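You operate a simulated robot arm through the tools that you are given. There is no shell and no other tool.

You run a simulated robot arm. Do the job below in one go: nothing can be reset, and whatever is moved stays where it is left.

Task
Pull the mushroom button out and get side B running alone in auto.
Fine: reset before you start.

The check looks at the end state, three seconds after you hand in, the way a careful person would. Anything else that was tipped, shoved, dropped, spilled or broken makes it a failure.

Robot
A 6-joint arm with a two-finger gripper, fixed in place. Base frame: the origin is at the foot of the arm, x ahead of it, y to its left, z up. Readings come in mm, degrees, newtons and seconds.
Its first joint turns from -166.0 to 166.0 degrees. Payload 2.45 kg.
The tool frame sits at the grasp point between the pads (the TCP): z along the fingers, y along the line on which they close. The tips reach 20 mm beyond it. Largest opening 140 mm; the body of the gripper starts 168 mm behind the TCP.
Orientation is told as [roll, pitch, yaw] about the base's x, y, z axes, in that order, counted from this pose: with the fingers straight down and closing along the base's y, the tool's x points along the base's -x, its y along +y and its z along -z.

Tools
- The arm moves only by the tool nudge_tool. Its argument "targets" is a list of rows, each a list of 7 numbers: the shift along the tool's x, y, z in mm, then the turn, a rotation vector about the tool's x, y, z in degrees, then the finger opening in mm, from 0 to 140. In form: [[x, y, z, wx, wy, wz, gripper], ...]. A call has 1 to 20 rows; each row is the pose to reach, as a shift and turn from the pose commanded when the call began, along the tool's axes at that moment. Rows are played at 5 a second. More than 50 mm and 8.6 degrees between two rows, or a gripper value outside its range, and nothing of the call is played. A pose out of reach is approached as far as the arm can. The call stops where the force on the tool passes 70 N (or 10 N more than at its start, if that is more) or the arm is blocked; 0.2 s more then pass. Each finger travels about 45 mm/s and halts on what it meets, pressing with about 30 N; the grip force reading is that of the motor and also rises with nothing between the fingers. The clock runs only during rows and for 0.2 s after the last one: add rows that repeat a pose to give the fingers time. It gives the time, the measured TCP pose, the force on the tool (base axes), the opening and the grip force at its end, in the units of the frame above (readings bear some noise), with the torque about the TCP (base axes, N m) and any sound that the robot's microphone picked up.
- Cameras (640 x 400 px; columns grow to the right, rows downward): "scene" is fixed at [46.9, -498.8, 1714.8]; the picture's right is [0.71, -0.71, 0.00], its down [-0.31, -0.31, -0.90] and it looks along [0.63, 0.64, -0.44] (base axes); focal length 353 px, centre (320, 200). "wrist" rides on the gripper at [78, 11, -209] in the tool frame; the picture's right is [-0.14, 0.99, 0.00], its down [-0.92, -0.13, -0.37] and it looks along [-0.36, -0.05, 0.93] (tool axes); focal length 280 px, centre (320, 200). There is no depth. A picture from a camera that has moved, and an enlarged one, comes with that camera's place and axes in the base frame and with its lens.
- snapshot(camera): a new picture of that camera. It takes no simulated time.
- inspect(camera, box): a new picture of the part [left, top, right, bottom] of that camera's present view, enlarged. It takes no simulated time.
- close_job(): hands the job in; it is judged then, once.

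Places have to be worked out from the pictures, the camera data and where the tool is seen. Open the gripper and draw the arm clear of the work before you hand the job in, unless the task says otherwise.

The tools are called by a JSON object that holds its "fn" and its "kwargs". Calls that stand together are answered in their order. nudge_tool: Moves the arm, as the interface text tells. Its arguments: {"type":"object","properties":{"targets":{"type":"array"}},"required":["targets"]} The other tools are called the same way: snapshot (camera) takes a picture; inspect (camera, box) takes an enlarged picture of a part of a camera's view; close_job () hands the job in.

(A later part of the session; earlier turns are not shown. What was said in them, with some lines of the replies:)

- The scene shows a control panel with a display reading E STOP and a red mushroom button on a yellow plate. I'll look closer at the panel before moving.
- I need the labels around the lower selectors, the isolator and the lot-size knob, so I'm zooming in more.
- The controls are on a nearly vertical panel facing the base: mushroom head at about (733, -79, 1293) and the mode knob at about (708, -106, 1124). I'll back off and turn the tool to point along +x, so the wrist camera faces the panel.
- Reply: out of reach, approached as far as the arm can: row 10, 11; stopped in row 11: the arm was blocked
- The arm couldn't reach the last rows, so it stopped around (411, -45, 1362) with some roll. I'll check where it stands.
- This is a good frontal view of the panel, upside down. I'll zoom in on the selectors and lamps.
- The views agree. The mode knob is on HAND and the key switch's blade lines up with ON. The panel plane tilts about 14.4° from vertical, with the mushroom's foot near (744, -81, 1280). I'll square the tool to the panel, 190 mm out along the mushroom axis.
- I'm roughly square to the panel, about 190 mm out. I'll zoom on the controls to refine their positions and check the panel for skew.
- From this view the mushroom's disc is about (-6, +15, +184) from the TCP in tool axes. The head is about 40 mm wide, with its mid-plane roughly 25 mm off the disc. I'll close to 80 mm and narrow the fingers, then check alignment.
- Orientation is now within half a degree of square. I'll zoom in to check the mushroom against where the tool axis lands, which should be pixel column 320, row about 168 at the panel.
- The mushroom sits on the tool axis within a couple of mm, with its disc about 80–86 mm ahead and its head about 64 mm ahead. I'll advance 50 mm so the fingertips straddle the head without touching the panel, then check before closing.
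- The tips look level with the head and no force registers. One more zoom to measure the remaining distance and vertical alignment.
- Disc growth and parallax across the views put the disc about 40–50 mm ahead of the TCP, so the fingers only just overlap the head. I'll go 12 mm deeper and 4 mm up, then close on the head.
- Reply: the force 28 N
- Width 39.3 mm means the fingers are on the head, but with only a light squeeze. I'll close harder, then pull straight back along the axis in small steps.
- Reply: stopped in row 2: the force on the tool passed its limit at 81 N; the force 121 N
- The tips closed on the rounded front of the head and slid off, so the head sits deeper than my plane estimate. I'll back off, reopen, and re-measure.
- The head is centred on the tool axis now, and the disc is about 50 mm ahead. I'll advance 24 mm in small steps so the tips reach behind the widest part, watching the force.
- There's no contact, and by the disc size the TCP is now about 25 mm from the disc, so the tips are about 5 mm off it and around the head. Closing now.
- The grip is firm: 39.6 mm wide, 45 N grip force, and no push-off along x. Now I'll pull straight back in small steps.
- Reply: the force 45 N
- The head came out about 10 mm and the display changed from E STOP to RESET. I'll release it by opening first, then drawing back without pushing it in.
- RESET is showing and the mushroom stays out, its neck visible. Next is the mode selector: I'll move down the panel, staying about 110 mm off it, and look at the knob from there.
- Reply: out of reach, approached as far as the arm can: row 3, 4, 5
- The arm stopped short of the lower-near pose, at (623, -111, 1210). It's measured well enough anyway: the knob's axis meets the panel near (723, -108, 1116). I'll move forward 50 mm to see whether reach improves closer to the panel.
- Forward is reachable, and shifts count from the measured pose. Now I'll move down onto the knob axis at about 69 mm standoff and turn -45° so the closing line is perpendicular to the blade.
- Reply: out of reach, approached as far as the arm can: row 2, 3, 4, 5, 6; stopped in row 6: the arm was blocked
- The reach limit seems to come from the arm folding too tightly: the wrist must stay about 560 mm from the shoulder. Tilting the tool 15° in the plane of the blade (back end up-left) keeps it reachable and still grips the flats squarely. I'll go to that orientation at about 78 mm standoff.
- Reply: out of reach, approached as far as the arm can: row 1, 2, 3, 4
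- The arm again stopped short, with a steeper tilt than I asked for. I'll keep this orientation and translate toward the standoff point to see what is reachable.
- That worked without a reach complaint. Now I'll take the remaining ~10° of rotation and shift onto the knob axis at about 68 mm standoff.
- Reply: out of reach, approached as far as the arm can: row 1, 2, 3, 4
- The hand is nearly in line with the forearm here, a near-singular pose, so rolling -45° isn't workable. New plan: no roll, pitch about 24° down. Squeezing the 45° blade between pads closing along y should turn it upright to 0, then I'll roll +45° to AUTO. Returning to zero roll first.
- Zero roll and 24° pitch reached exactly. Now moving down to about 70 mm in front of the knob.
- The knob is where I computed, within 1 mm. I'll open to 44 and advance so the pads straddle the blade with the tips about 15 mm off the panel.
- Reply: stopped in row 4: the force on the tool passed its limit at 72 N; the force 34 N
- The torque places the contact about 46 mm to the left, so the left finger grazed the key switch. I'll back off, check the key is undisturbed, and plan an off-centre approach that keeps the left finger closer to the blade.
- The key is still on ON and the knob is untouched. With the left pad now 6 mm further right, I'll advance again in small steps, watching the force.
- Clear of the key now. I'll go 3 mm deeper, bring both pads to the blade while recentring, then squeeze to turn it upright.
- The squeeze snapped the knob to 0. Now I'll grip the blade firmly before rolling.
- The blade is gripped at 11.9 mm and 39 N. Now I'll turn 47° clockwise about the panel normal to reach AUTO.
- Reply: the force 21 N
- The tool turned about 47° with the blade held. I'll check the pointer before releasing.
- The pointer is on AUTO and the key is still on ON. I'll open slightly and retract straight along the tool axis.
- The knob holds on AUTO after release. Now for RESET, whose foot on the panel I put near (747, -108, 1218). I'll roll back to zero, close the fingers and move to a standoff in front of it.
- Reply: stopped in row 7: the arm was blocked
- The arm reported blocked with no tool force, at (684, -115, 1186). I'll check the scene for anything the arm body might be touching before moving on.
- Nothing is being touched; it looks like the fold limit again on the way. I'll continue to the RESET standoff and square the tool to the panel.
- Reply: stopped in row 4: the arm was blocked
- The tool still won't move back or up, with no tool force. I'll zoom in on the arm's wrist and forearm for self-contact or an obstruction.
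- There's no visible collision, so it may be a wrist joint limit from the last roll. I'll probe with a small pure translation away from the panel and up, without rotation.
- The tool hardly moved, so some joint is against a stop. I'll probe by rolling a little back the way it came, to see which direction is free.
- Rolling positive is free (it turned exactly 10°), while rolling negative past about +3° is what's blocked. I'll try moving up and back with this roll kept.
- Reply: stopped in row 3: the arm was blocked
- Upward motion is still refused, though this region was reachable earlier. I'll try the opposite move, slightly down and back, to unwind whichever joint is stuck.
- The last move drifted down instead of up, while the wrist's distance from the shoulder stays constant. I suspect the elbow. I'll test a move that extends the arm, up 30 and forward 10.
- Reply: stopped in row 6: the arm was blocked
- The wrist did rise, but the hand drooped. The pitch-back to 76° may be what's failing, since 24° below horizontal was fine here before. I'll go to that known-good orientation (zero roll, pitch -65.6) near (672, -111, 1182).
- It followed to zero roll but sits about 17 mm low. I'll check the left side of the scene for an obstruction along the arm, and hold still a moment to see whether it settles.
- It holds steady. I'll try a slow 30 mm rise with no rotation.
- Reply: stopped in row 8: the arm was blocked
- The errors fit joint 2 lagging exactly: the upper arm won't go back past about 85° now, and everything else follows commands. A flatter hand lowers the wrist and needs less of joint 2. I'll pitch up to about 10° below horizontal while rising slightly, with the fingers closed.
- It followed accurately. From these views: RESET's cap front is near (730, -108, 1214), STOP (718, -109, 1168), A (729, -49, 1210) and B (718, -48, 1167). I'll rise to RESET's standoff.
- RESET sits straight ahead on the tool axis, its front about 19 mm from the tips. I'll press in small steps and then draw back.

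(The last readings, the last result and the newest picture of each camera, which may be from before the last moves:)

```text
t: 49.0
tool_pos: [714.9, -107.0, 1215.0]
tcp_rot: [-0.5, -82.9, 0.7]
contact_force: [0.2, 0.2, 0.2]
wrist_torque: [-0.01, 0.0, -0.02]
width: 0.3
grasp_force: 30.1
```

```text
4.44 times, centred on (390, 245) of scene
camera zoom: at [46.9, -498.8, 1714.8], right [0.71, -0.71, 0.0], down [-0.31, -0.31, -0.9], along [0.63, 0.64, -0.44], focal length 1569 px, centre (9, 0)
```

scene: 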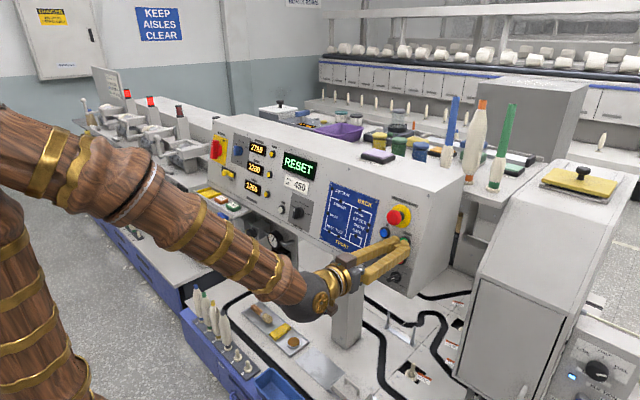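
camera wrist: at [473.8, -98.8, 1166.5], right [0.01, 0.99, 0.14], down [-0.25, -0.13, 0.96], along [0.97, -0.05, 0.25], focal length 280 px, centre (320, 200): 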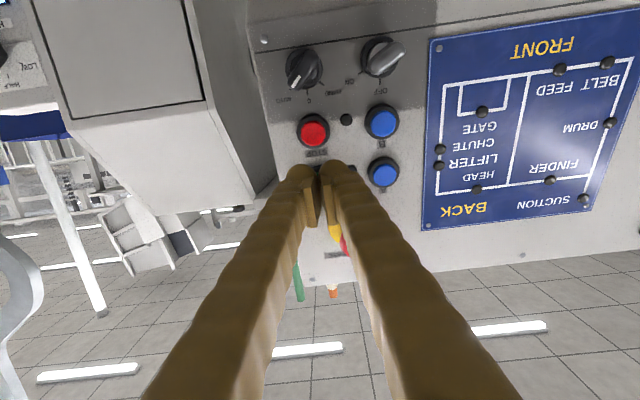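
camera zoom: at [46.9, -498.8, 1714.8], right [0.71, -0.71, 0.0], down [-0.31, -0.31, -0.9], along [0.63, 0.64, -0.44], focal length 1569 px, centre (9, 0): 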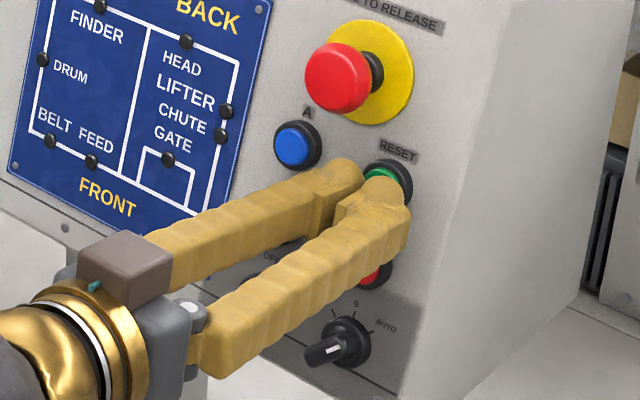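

No contact yet, so the cap sits lower than I assumed, and the tip looks slightly low on it. I'll keep pressing forward, 2 mm higher, until force builds.

{"fn": "nudge_tool", "kwargs": {"targets": [[-2, 0, 2, 0, 0, 0, 0], [-2, 0, 4, 0, 0, 0, 0], [-2, 0, 6, 0, 0, 0, 0], [-2, 0, 8, 0, 0, 0, 0]]}}

{"fn": "inspect", "kwargs": {"camera": "scene", "box": [270, 140, 430, 290]}}

```text
t: 50.0
tool_pos: [724.6, -107.9, 1215.8]
tcp_rot: [-0.4, -82.9, 0.6]
contact_force: [-1.8, -0.1, 0.2]
wrist_torque: [-0.01, 0.05, -0.03]
width: 6.0
grasp_force: 29.4
heard: click
```

```text
2.67 times, centred on (350, 215) of scene
camera zoom: at [46.9, -498.8, 1714.8], right [0.71, -0.71, 0.0], down [-0.31, -0.31, -0.9], along [0.63, 0.64, -0.44], focal length 941 px, centre (240, 160)
```

zoom: 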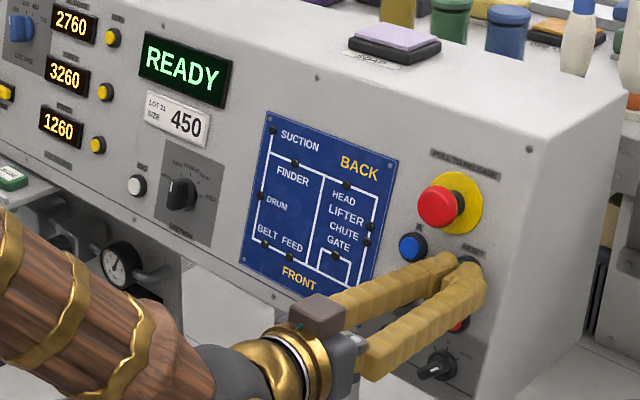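

A click was heard and the display now reads READY. I'll draw straight back from RESET.

{"fn": "nudge_tool", "kwargs": {"targets": [[0, 0, -8, 0, 0, 0, 0], [0, 0, -20, 0, 0, 0, 0], [0, 0, -32, 0, 0, 0, 0], [0, 0, -32, 0, 0, 0, 0]]}}

{"fn": "inspect", "kwargs": {"camera": "scene", "box": [270, 140, 430, 290]}}

```text
t: 51.0
tool_pos: [690.9, -109.7, 1220.3]
tcp_rot: [-0.4, -82.9, 0.7]
contact_force: [-0.1, 0.1, 0.4]
wrist_torque: [0.0, 0.01, -0.01]
width: 0.2
grasp_force: 29.5
```

```text
2.67 times, centred on (350, 215) of scene
camera zoom: at [46.9, -498.8, 1714.8], right [0.71, -0.71, 0.0], down [-0.31, -0.31, -0.9], along [0.63, 0.64, -0.44], focal length 941 px, centre (240, 160)
```

zoom: 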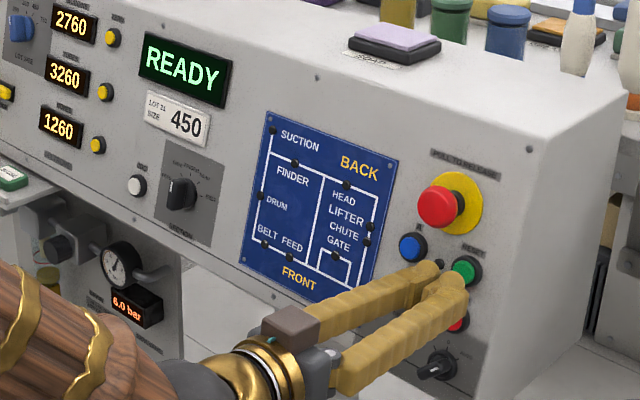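

READY holds. Moving across to B's standoff at about (690, -46, 1180), pitching down slightly to stay within reach.

{"fn": "nudge_tool", "kwargs": {"targets": [[10, 16, -1, 0, 1.3, 0, 0], [20, 32, 0, 0, 2.5, 0, 0], [30, 48, 2, 0, 3.8, 0, 0], [40, 63.7, 4.1, 0, 5, 0, 0], [40, 63.7, 4.1, 0, 5, 0, 0]]}}

{"fn": "snapshot", "kwargs": {"camera": "wrist"}}

{"fn": "inspect", "kwargs": {"camera": "wrist", "box": [230, 80, 390, 200]}}

{"fn": "inspect", "kwargs": {"camera": "scene", "box": [340, 200, 430, 290]}}

```text
t: 52.2
tool_pos: [688.5, -54.3, 1181.1]
tcp_rot: [0.3, -77.8, 0.4]
contact_force: [0.7, 0.0, -0.2]
wrist_torque: [-0.01, 0.0, 0.04]
width: 0.0
grasp_force: 29.8
out of reach, approached as far as the arm can: row 4, 5
```

```text
taken
camera wrist: at [467.5, -47.7, 1149.2], right [0.02, 0.99, 0.14], down [-0.16, -0.13, 0.98], along [0.99, -0.04, 0.16], focal length 280 px, centre (320, 200)
```

wrist: 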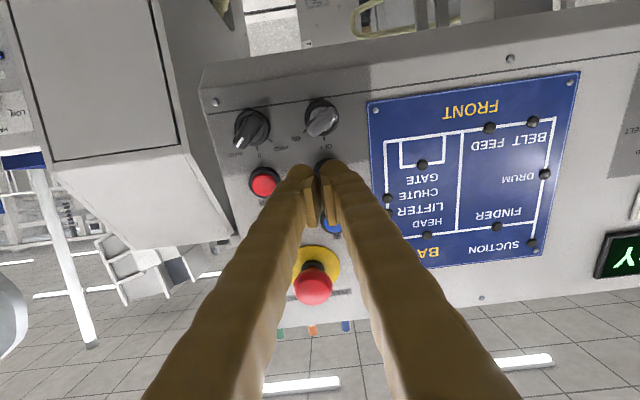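

```text
3.33 times, centred on (310, 140) of wrist
camera zoom: at [467.5, -47.7, 1149.2], right [0.02, 0.99, 0.14], down [-0.16, -0.13, 0.98], along [0.99, -0.04, 0.16], focal length 935 px, centre (353, 400)
```

zoom: 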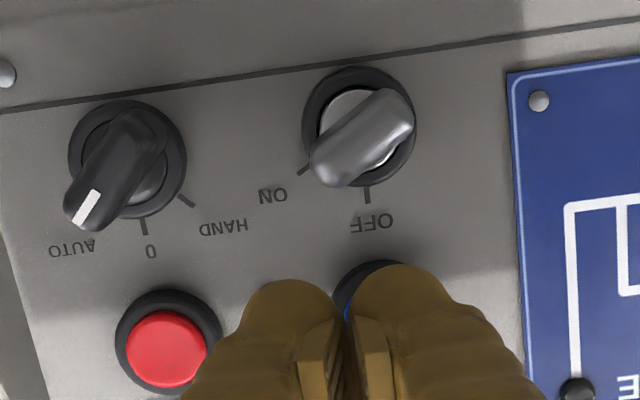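

```text
4.44 times, centred on (385, 245) of scene
camera zoom: at [46.9, -498.8, 1714.8], right [0.71, -0.71, 0.0], down [-0.31, -0.31, -0.9], along [0.63, 0.64, -0.44], focal length 1569 px, centre (31, 0)
```

zoom: 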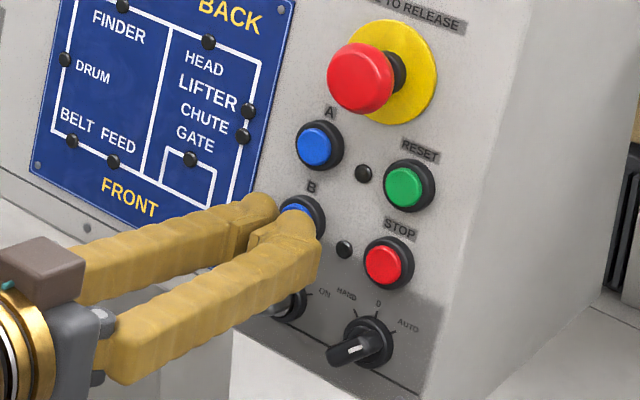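

The fold limit left me 8 mm short in y, but it eases going forward. B's centre is about (728, -46, 1168), so I'll shift left 8.5 mm and down 3 mm while moving 12 mm forward, still clear of the cap.

{"fn": "nudge_tool", "kwargs": {"targets": [[1, 3, 5, 0, 0, 0, 0], [2, 6, 9, 0, 0, 0, 0], [3.4, 8.5, 12, 0, 0, 0, 0], [3.4, 8.5, 12, 0, 0, 0, 0]]}}

{"fn": "inspect", "kwargs": {"camera": "wrist", "box": [230, 80, 390, 200]}}

{"fn": "inspect", "kwargs": {"camera": "scene", "box": [340, 200, 430, 290]}}

```text
t: 53.2
tool_pos: [697.5, -56.7, 1177.1]
tcp_rot: [0.4, -77.9, 0.4]
contact_force: [-0.6, 0.0, -0.9]
wrist_torque: [0.03, 0.0, -0.02]
width: 0.0
grasp_force: 30.3
out of reach, approached as far as the arm can: row 1, 2, 3, 4
```

```text
3.33 times, centred on (310, 140) of wrist
camera zoom: at [477.1, -49.8, 1145.8], right [0.02, 0.99, 0.14], down [-0.16, -0.13, 0.98], along [0.99, -0.04, 0.16], focal length 935 px, centre (353, 400)
```

zoom: 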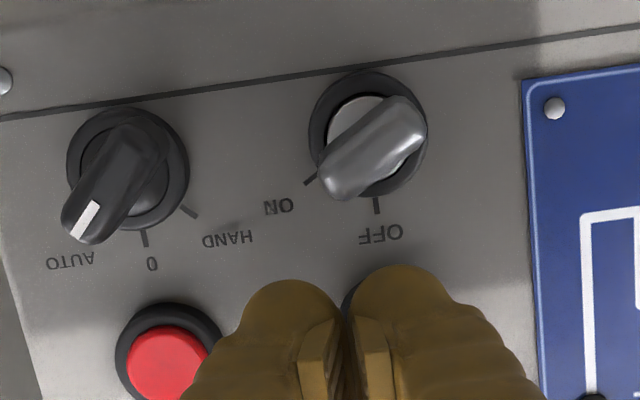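

```text
4.44 times, centred on (385, 245) of scene
camera zoom: at [46.9, -498.8, 1714.8], right [0.71, -0.71, 0.0], down [-0.31, -0.31, -0.9], along [0.63, 0.64, -0.44], focal length 1569 px, centre (31, 0)
```

zoom: 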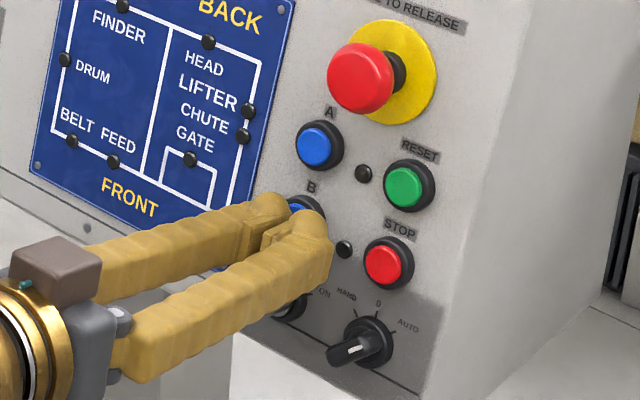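

Still fold-limited at this pitch. Pitching down to 18°, closer to the panel normal anyway, gives the elbow more room, so I'll redo the alignment with that.

{"fn": "nudge_tool", "kwargs": {"targets": [[0, 0, 0, 0, 3, 0, 0], [0, 0, 0, 0, 6, 0, 0], [-1, 4, 2, 0, 6, 0, 0], [-1.5, 8, 3.5, 0, 6, 0, 0], [-1.9, 10.9, 4.8, 0, 6, 0, 0], [-1.9, 10.9, 4.8, 0, 6, 0, 0]]}}

{"fn": "inspect", "kwargs": {"camera": "wrist", "box": [230, 80, 390, 200]}}

{"fn": "inspect", "kwargs": {"camera": "scene", "box": [340, 200, 430, 290]}}

```text
t: 54.6
tool_pos: [702.8, -44.9, 1178.3]
tcp_rot: [0.2, -71.7, 0.4]
contact_force: [-1.4, -0.3, -0.5]
wrist_torque: [0.03, -0.04, -0.02]
width: 0.1
grasp_force: 29.5
```

```text
3.33 times, centred on (310, 140) of wrist
camera zoom: at [480.1, -37.7, 1169.8], right [0.03, 0.99, 0.13], down [-0.06, -0.13, 0.99], along [1.0, -0.04, 0.06], focal length 935 px, centre (353, 400)
```

zoom: 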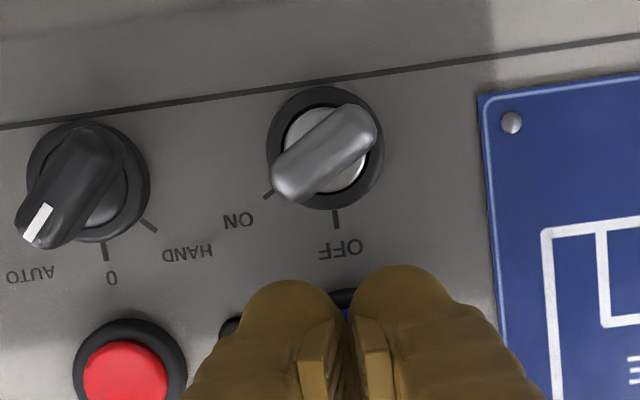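

```text
4.44 times, centred on (385, 245) of scene
camera zoom: at [46.9, -498.8, 1714.8], right [0.71, -0.71, 0.0], down [-0.31, -0.31, -0.9], along [0.63, 0.64, -0.44], focal length 1569 px, centre (31, 0)
```

zoom: 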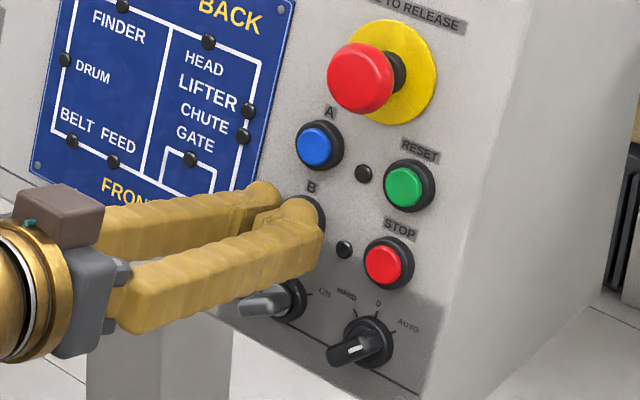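

The tips are centred in front of B. Pressing in small steps.

{"fn": "nudge_tool", "kwargs": {"targets": [[0, 0, 4, 0, 0, 0, 0], [0, 0, 7, 0, 0, 0, 0], [0, 0, 9, 0, 0, 0, 0], [0, 0, 11, 0, 0, 0, 0]]}}

{"fn": "inspect", "kwargs": {"camera": "scene", "box": [270, 140, 430, 290]}}

```text
t: 55.6
tool_pos: [712.5, -46.0, 1176.3]
tcp_rot: [0.5, -71.8, 0.3]
contact_force: [-3.2, -0.5, 0.1]
wrist_torque: [-0.01, -0.03, -0.02]
width: 6.0
grasp_force: 29.5
heard: click
```

```text
2.67 times, centred on (350, 215) of scene
camera zoom: at [46.9, -498.8, 1714.8], right [0.71, -0.71, 0.0], down [-0.31, -0.31, -0.9], along [0.63, 0.64, -0.44], focal length 941 px, centre (240, 160)
```

zoom: 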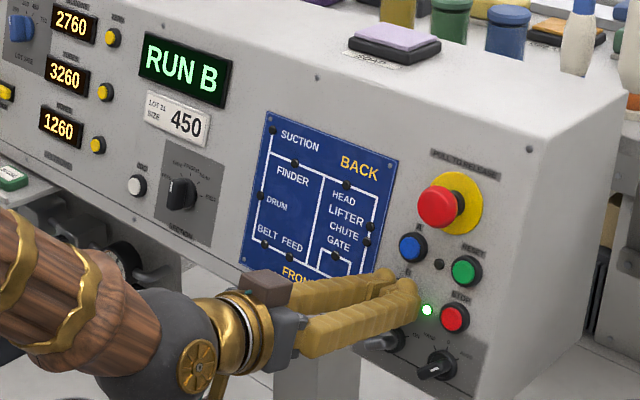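

The display reads RUN B, and only the lamp beside B is lit. Drawing back straight off the button.

{"fn": "nudge_tool", "kwargs": {"targets": [[0, 0, -5, 0, 0, 0, 0], [0, 0, -12, 0, 0, 0, 0], [0, 0, -20, 0, 0, 0, 0], [0, 0, -26, 0, 0, 0, 0], [0, 0, -26, 0, 0, 0, 0]]}}

{"fn": "snapshot", "kwargs": {"camera": "scene"}}

{"fn": "inspect", "kwargs": {"camera": "scene", "box": [270, 140, 430, 290]}}

```text
t: 56.8
tool_pos: [689.3, -46.1, 1184.1]
tcp_rot: [0.1, -72.0, 0.5]
contact_force: [-0.2, -0.1, -0.1]
wrist_torque: [-0.04, 0.02, 0.02]
width: 0.0
grasp_force: 29.3
```

```text
taken
```

scene: 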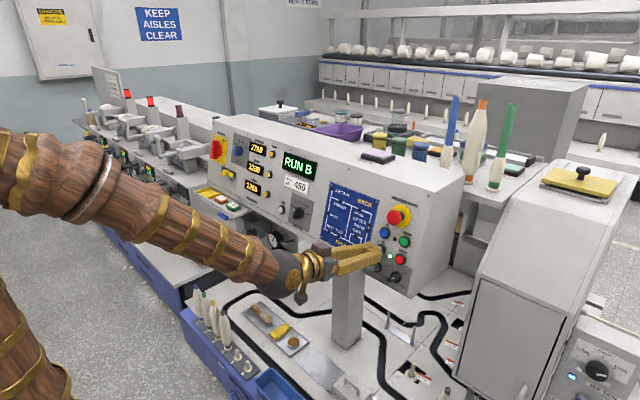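

```text
2.67 times, centred on (350, 215) of scene
camera zoom: at [46.9, -498.8, 1714.8], right [0.71, -0.71, 0.0], down [-0.31, -0.31, -0.9], along [0.63, 0.64, -0.44], focal length 941 px, centre (240, 160)
```

zoom: 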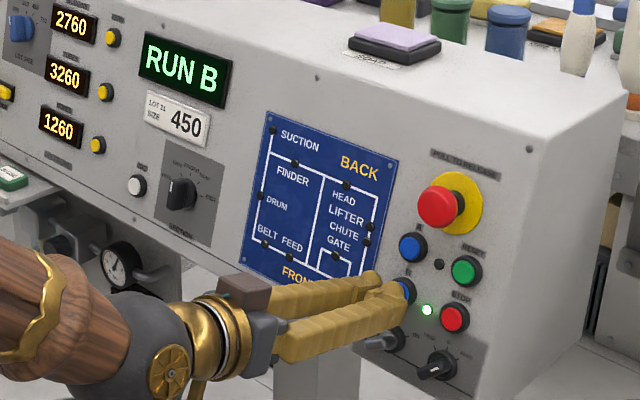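

RUN B holds and the gripper is clear of B. I'll test a small rise and retreat of a few mm to see whether the arm lifts freely again.

{"fn": "nudge_tool", "kwargs": {"targets": [[-4, 0, -4, 0, 0, 0, 0], [-8, 0, -8, 0, 0, 0, 0], [-12, 0, -10, 0, 0, 0, 0], [-12, 0, -10, 0, 0, 0, 0]]}}

```text
t: 57.8
tool_pos: [683.4, -44.9, 1197.7]
tcp_rot: [-0.1, -71.9, 0.3]
contact_force: [0.1, -0.4, 0.2]
wrist_torque: [0.0, -0.01, 0.02]
width: 0.1
grasp_force: 29.3
```

It followed exactly, so the arm lifts freely from here. I'll retreat back and up, veering left to keep well clear of the mushroom, and open the gripper.

{"fn": "nudge_tool", "kwargs": {"targets": [[-10, 12, -18, 0, 0, 0, 0], [-22, 24, -32, 0, 0, 0, 0], [-40.8, 35, -42.7, 0, 0, 0, 0], [-58, 33, -65, 0, 5, 0, 10], [-77, 30, -88, 0, 10, 0, 25], [-96, 27, -112, 0, 15, 0, 40], [-115.9, 25, -135.4, 0, 20, 0, 60], [-115.9, 25, -135.4, 0, 20, 0, 80], [-115.9, 25, -135.4, 0, 20, 0, 80]]}}

{"fn": "snapshot", "kwargs": {"camera": "scene"}}

{"fn": "inspect", "kwargs": {"camera": "scene", "box": [270, 140, 430, 290]}}

{"fn": "snapshot", "kwargs": {"camera": "wrist"}}

```text
t: 60.0
tool_pos: [600.2, 43.6, 1375.4]
tcp_rot: [31.4, -50.5, -24.2]
contact_force: [-0.6, 0.6, 0.0]
wrist_torque: [0.02, 0.0, 0.02]
width: 79.9
grasp_force: 0.1
out of reach, approached as far as the arm can: row 2, 3, 5, 6
stopped in row 9: the arm was blocked; the commanded pose is now the measured one
```

```text
taken
```

scene: 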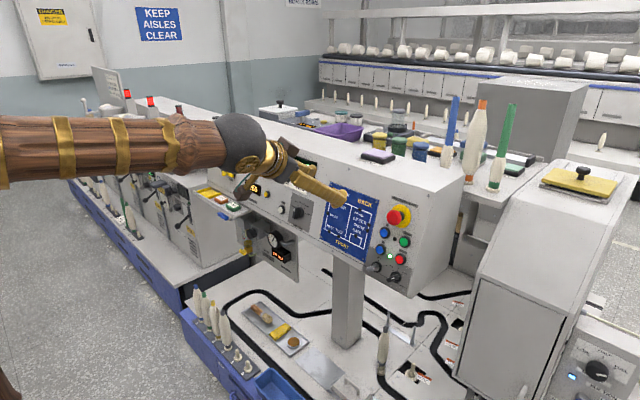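

```text
2.67 times, centred on (350, 215) of scene
camera zoom: at [46.9, -498.8, 1714.8], right [0.71, -0.71, 0.0], down [-0.31, -0.31, -0.9], along [0.63, 0.64, -0.44], focal length 941 px, centre (240, 160)
```

zoom: 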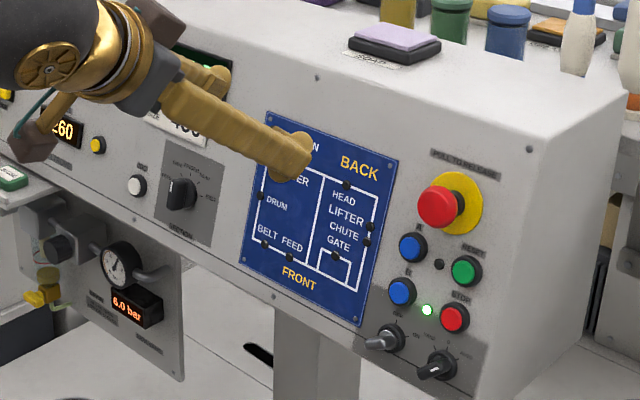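

```text
taken
camera wrist: at [385.3, 30.5, 1433.0], right [0.06, 0.9, 0.43], down [0.24, -0.44, 0.87], along [0.97, 0.05, -0.24], focal length 280 px, centre (320, 200)
```

wrist: 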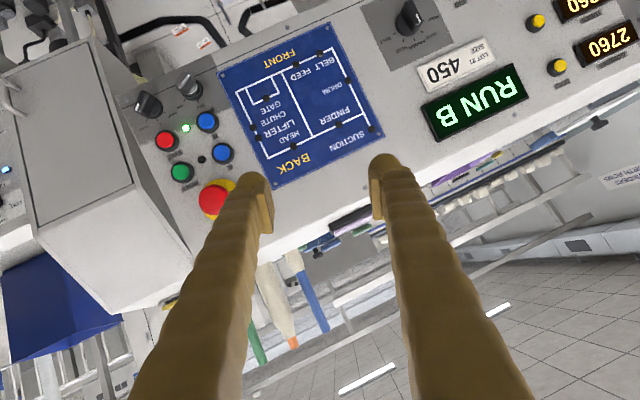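

RUN B persists, the gripper is open, and the tool is nearly 190 mm from the panel. A bobbin is now moving on the track. I'll check all controls closely before handing in.

{"fn": "inspect", "kwargs": {"camera": "scene", "box": [360, 180, 430, 295]}}

{"fn": "inspect", "kwargs": {"camera": "wrist", "box": [110, 60, 270, 230]}}

{"fn": "inspect", "kwargs": {"camera": "scene", "box": [320, 290, 480, 400]}}

{"fn": "inspect", "kwargs": {"camera": "wrist", "box": [380, 0, 640, 150]}}

{"fn": "inspect", "kwargs": {"camera": "scene", "box": [120, 110, 360, 240]}}

```text
3.48 times, centred on (395, 238) of scene
camera zoom: at [46.9, -498.8, 1714.8], right [0.71, -0.71, 0.0], down [-0.31, -0.31, -0.9], along [0.63, 0.64, -0.44], focal length 1228 px, centre (59, 70)
```

zoom: 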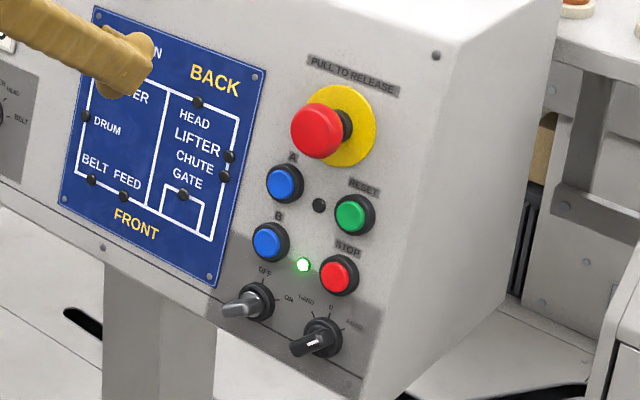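

```text
2.35 times, centred on (190, 145) of wrist
camera zoom: at [385.3, 30.5, 1433.0], right [0.06, 0.9, 0.43], down [0.24, -0.44, 0.87], along [0.97, 0.05, -0.24], focal length 660 px, centre (626, 329)
```

zoom: 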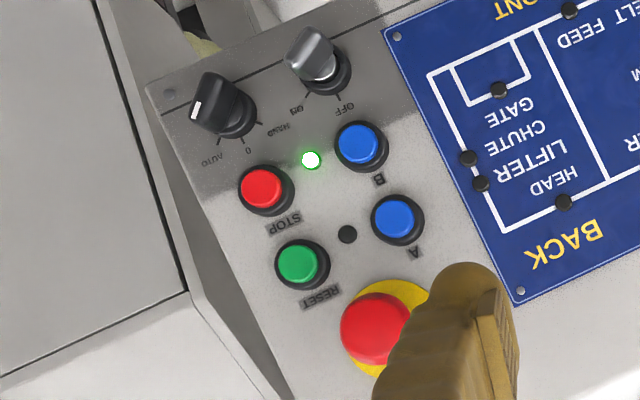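

```text
3.64 times, centred on (400, 345) of scene
camera zoom: at [46.9, -498.8, 1714.8], right [0.71, -0.71, 0.0], down [-0.31, -0.31, -0.9], along [0.63, 0.64, -0.44], focal length 1284 px, centre (29, -327)
```

zoom: 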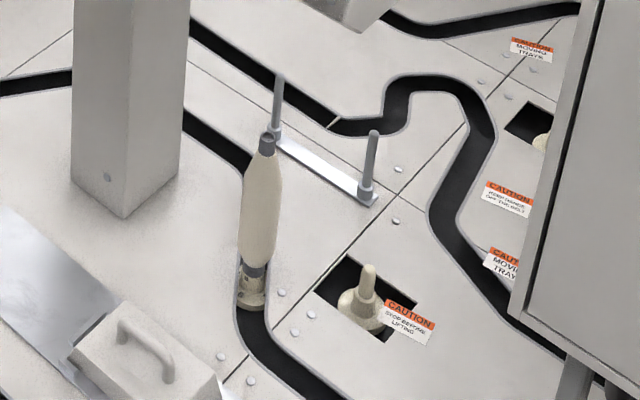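

```text
2.46 times, centred on (510, 75) of wrist
camera zoom: at [385.3, 30.5, 1433.0], right [0.06, 0.9, 0.43], down [0.24, -0.44, 0.87], along [0.97, 0.05, -0.24], focal length 690 px, centre (-148, 508)
```

zoom: 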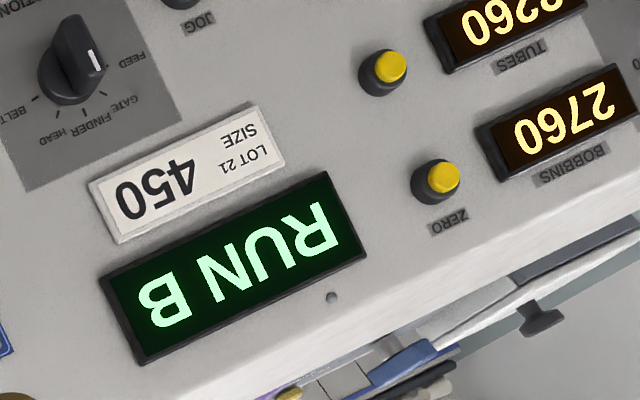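

```text
2.67 times, centred on (240, 175) of scene
camera zoom: at [46.9, -498.8, 1714.8], right [0.71, -0.71, 0.0], down [-0.31, -0.31, -0.9], along [0.63, 0.64, -0.44], focal length 941 px, centre (533, 267)
```

zoom: 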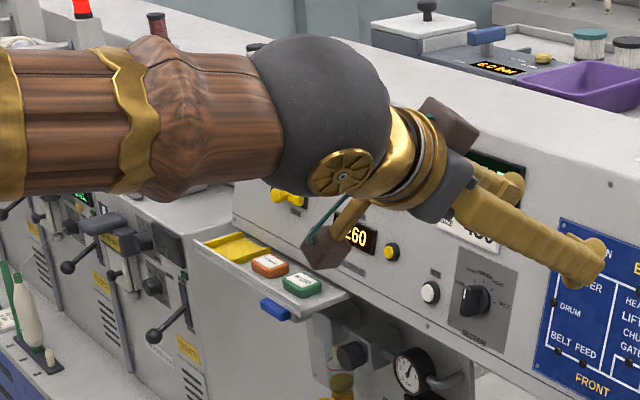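

Everything checks out. The mushroom is out, the mode knob is on AUTO and the key still on ON, only B's lamp is lit, and the display reads RUN B. Other controls, counters and tags are unchanged, and the arm is clear with the gripper open. Handing in.

{"fn": "close_job", "kwargs": {}}

```text
The job is handed in.
```

The mushroom button is pulled out and side B is running alone in auto. The display reads RUN B and only B's lamp is lit.

- **Sequence:** I pulled the mushroom, turned the mode knob from HAND to AUTO, pressed RESET (the display went to READY), then pressed B.
- **Contact with the key switch:** while I was lining up on the mode knob, one finger pressed against the OFF/ON key with about 70 N before the arm stopped. The key is still on ON, and it looks undisturbed.
- **Other knocks:** my first grip on the mushroom slipped off and pushed it inward with about 118 N. It was already in, and the second grip pulled it out cleanly.
- **Arm movement:** the arm stopped short several times with no force on the tool. I couldn't see anything it was touching, and I don't know the cause.

The gripper is open and about 190 mm clear of the panel. The other controls in view, the counters and the tags look unchanged.
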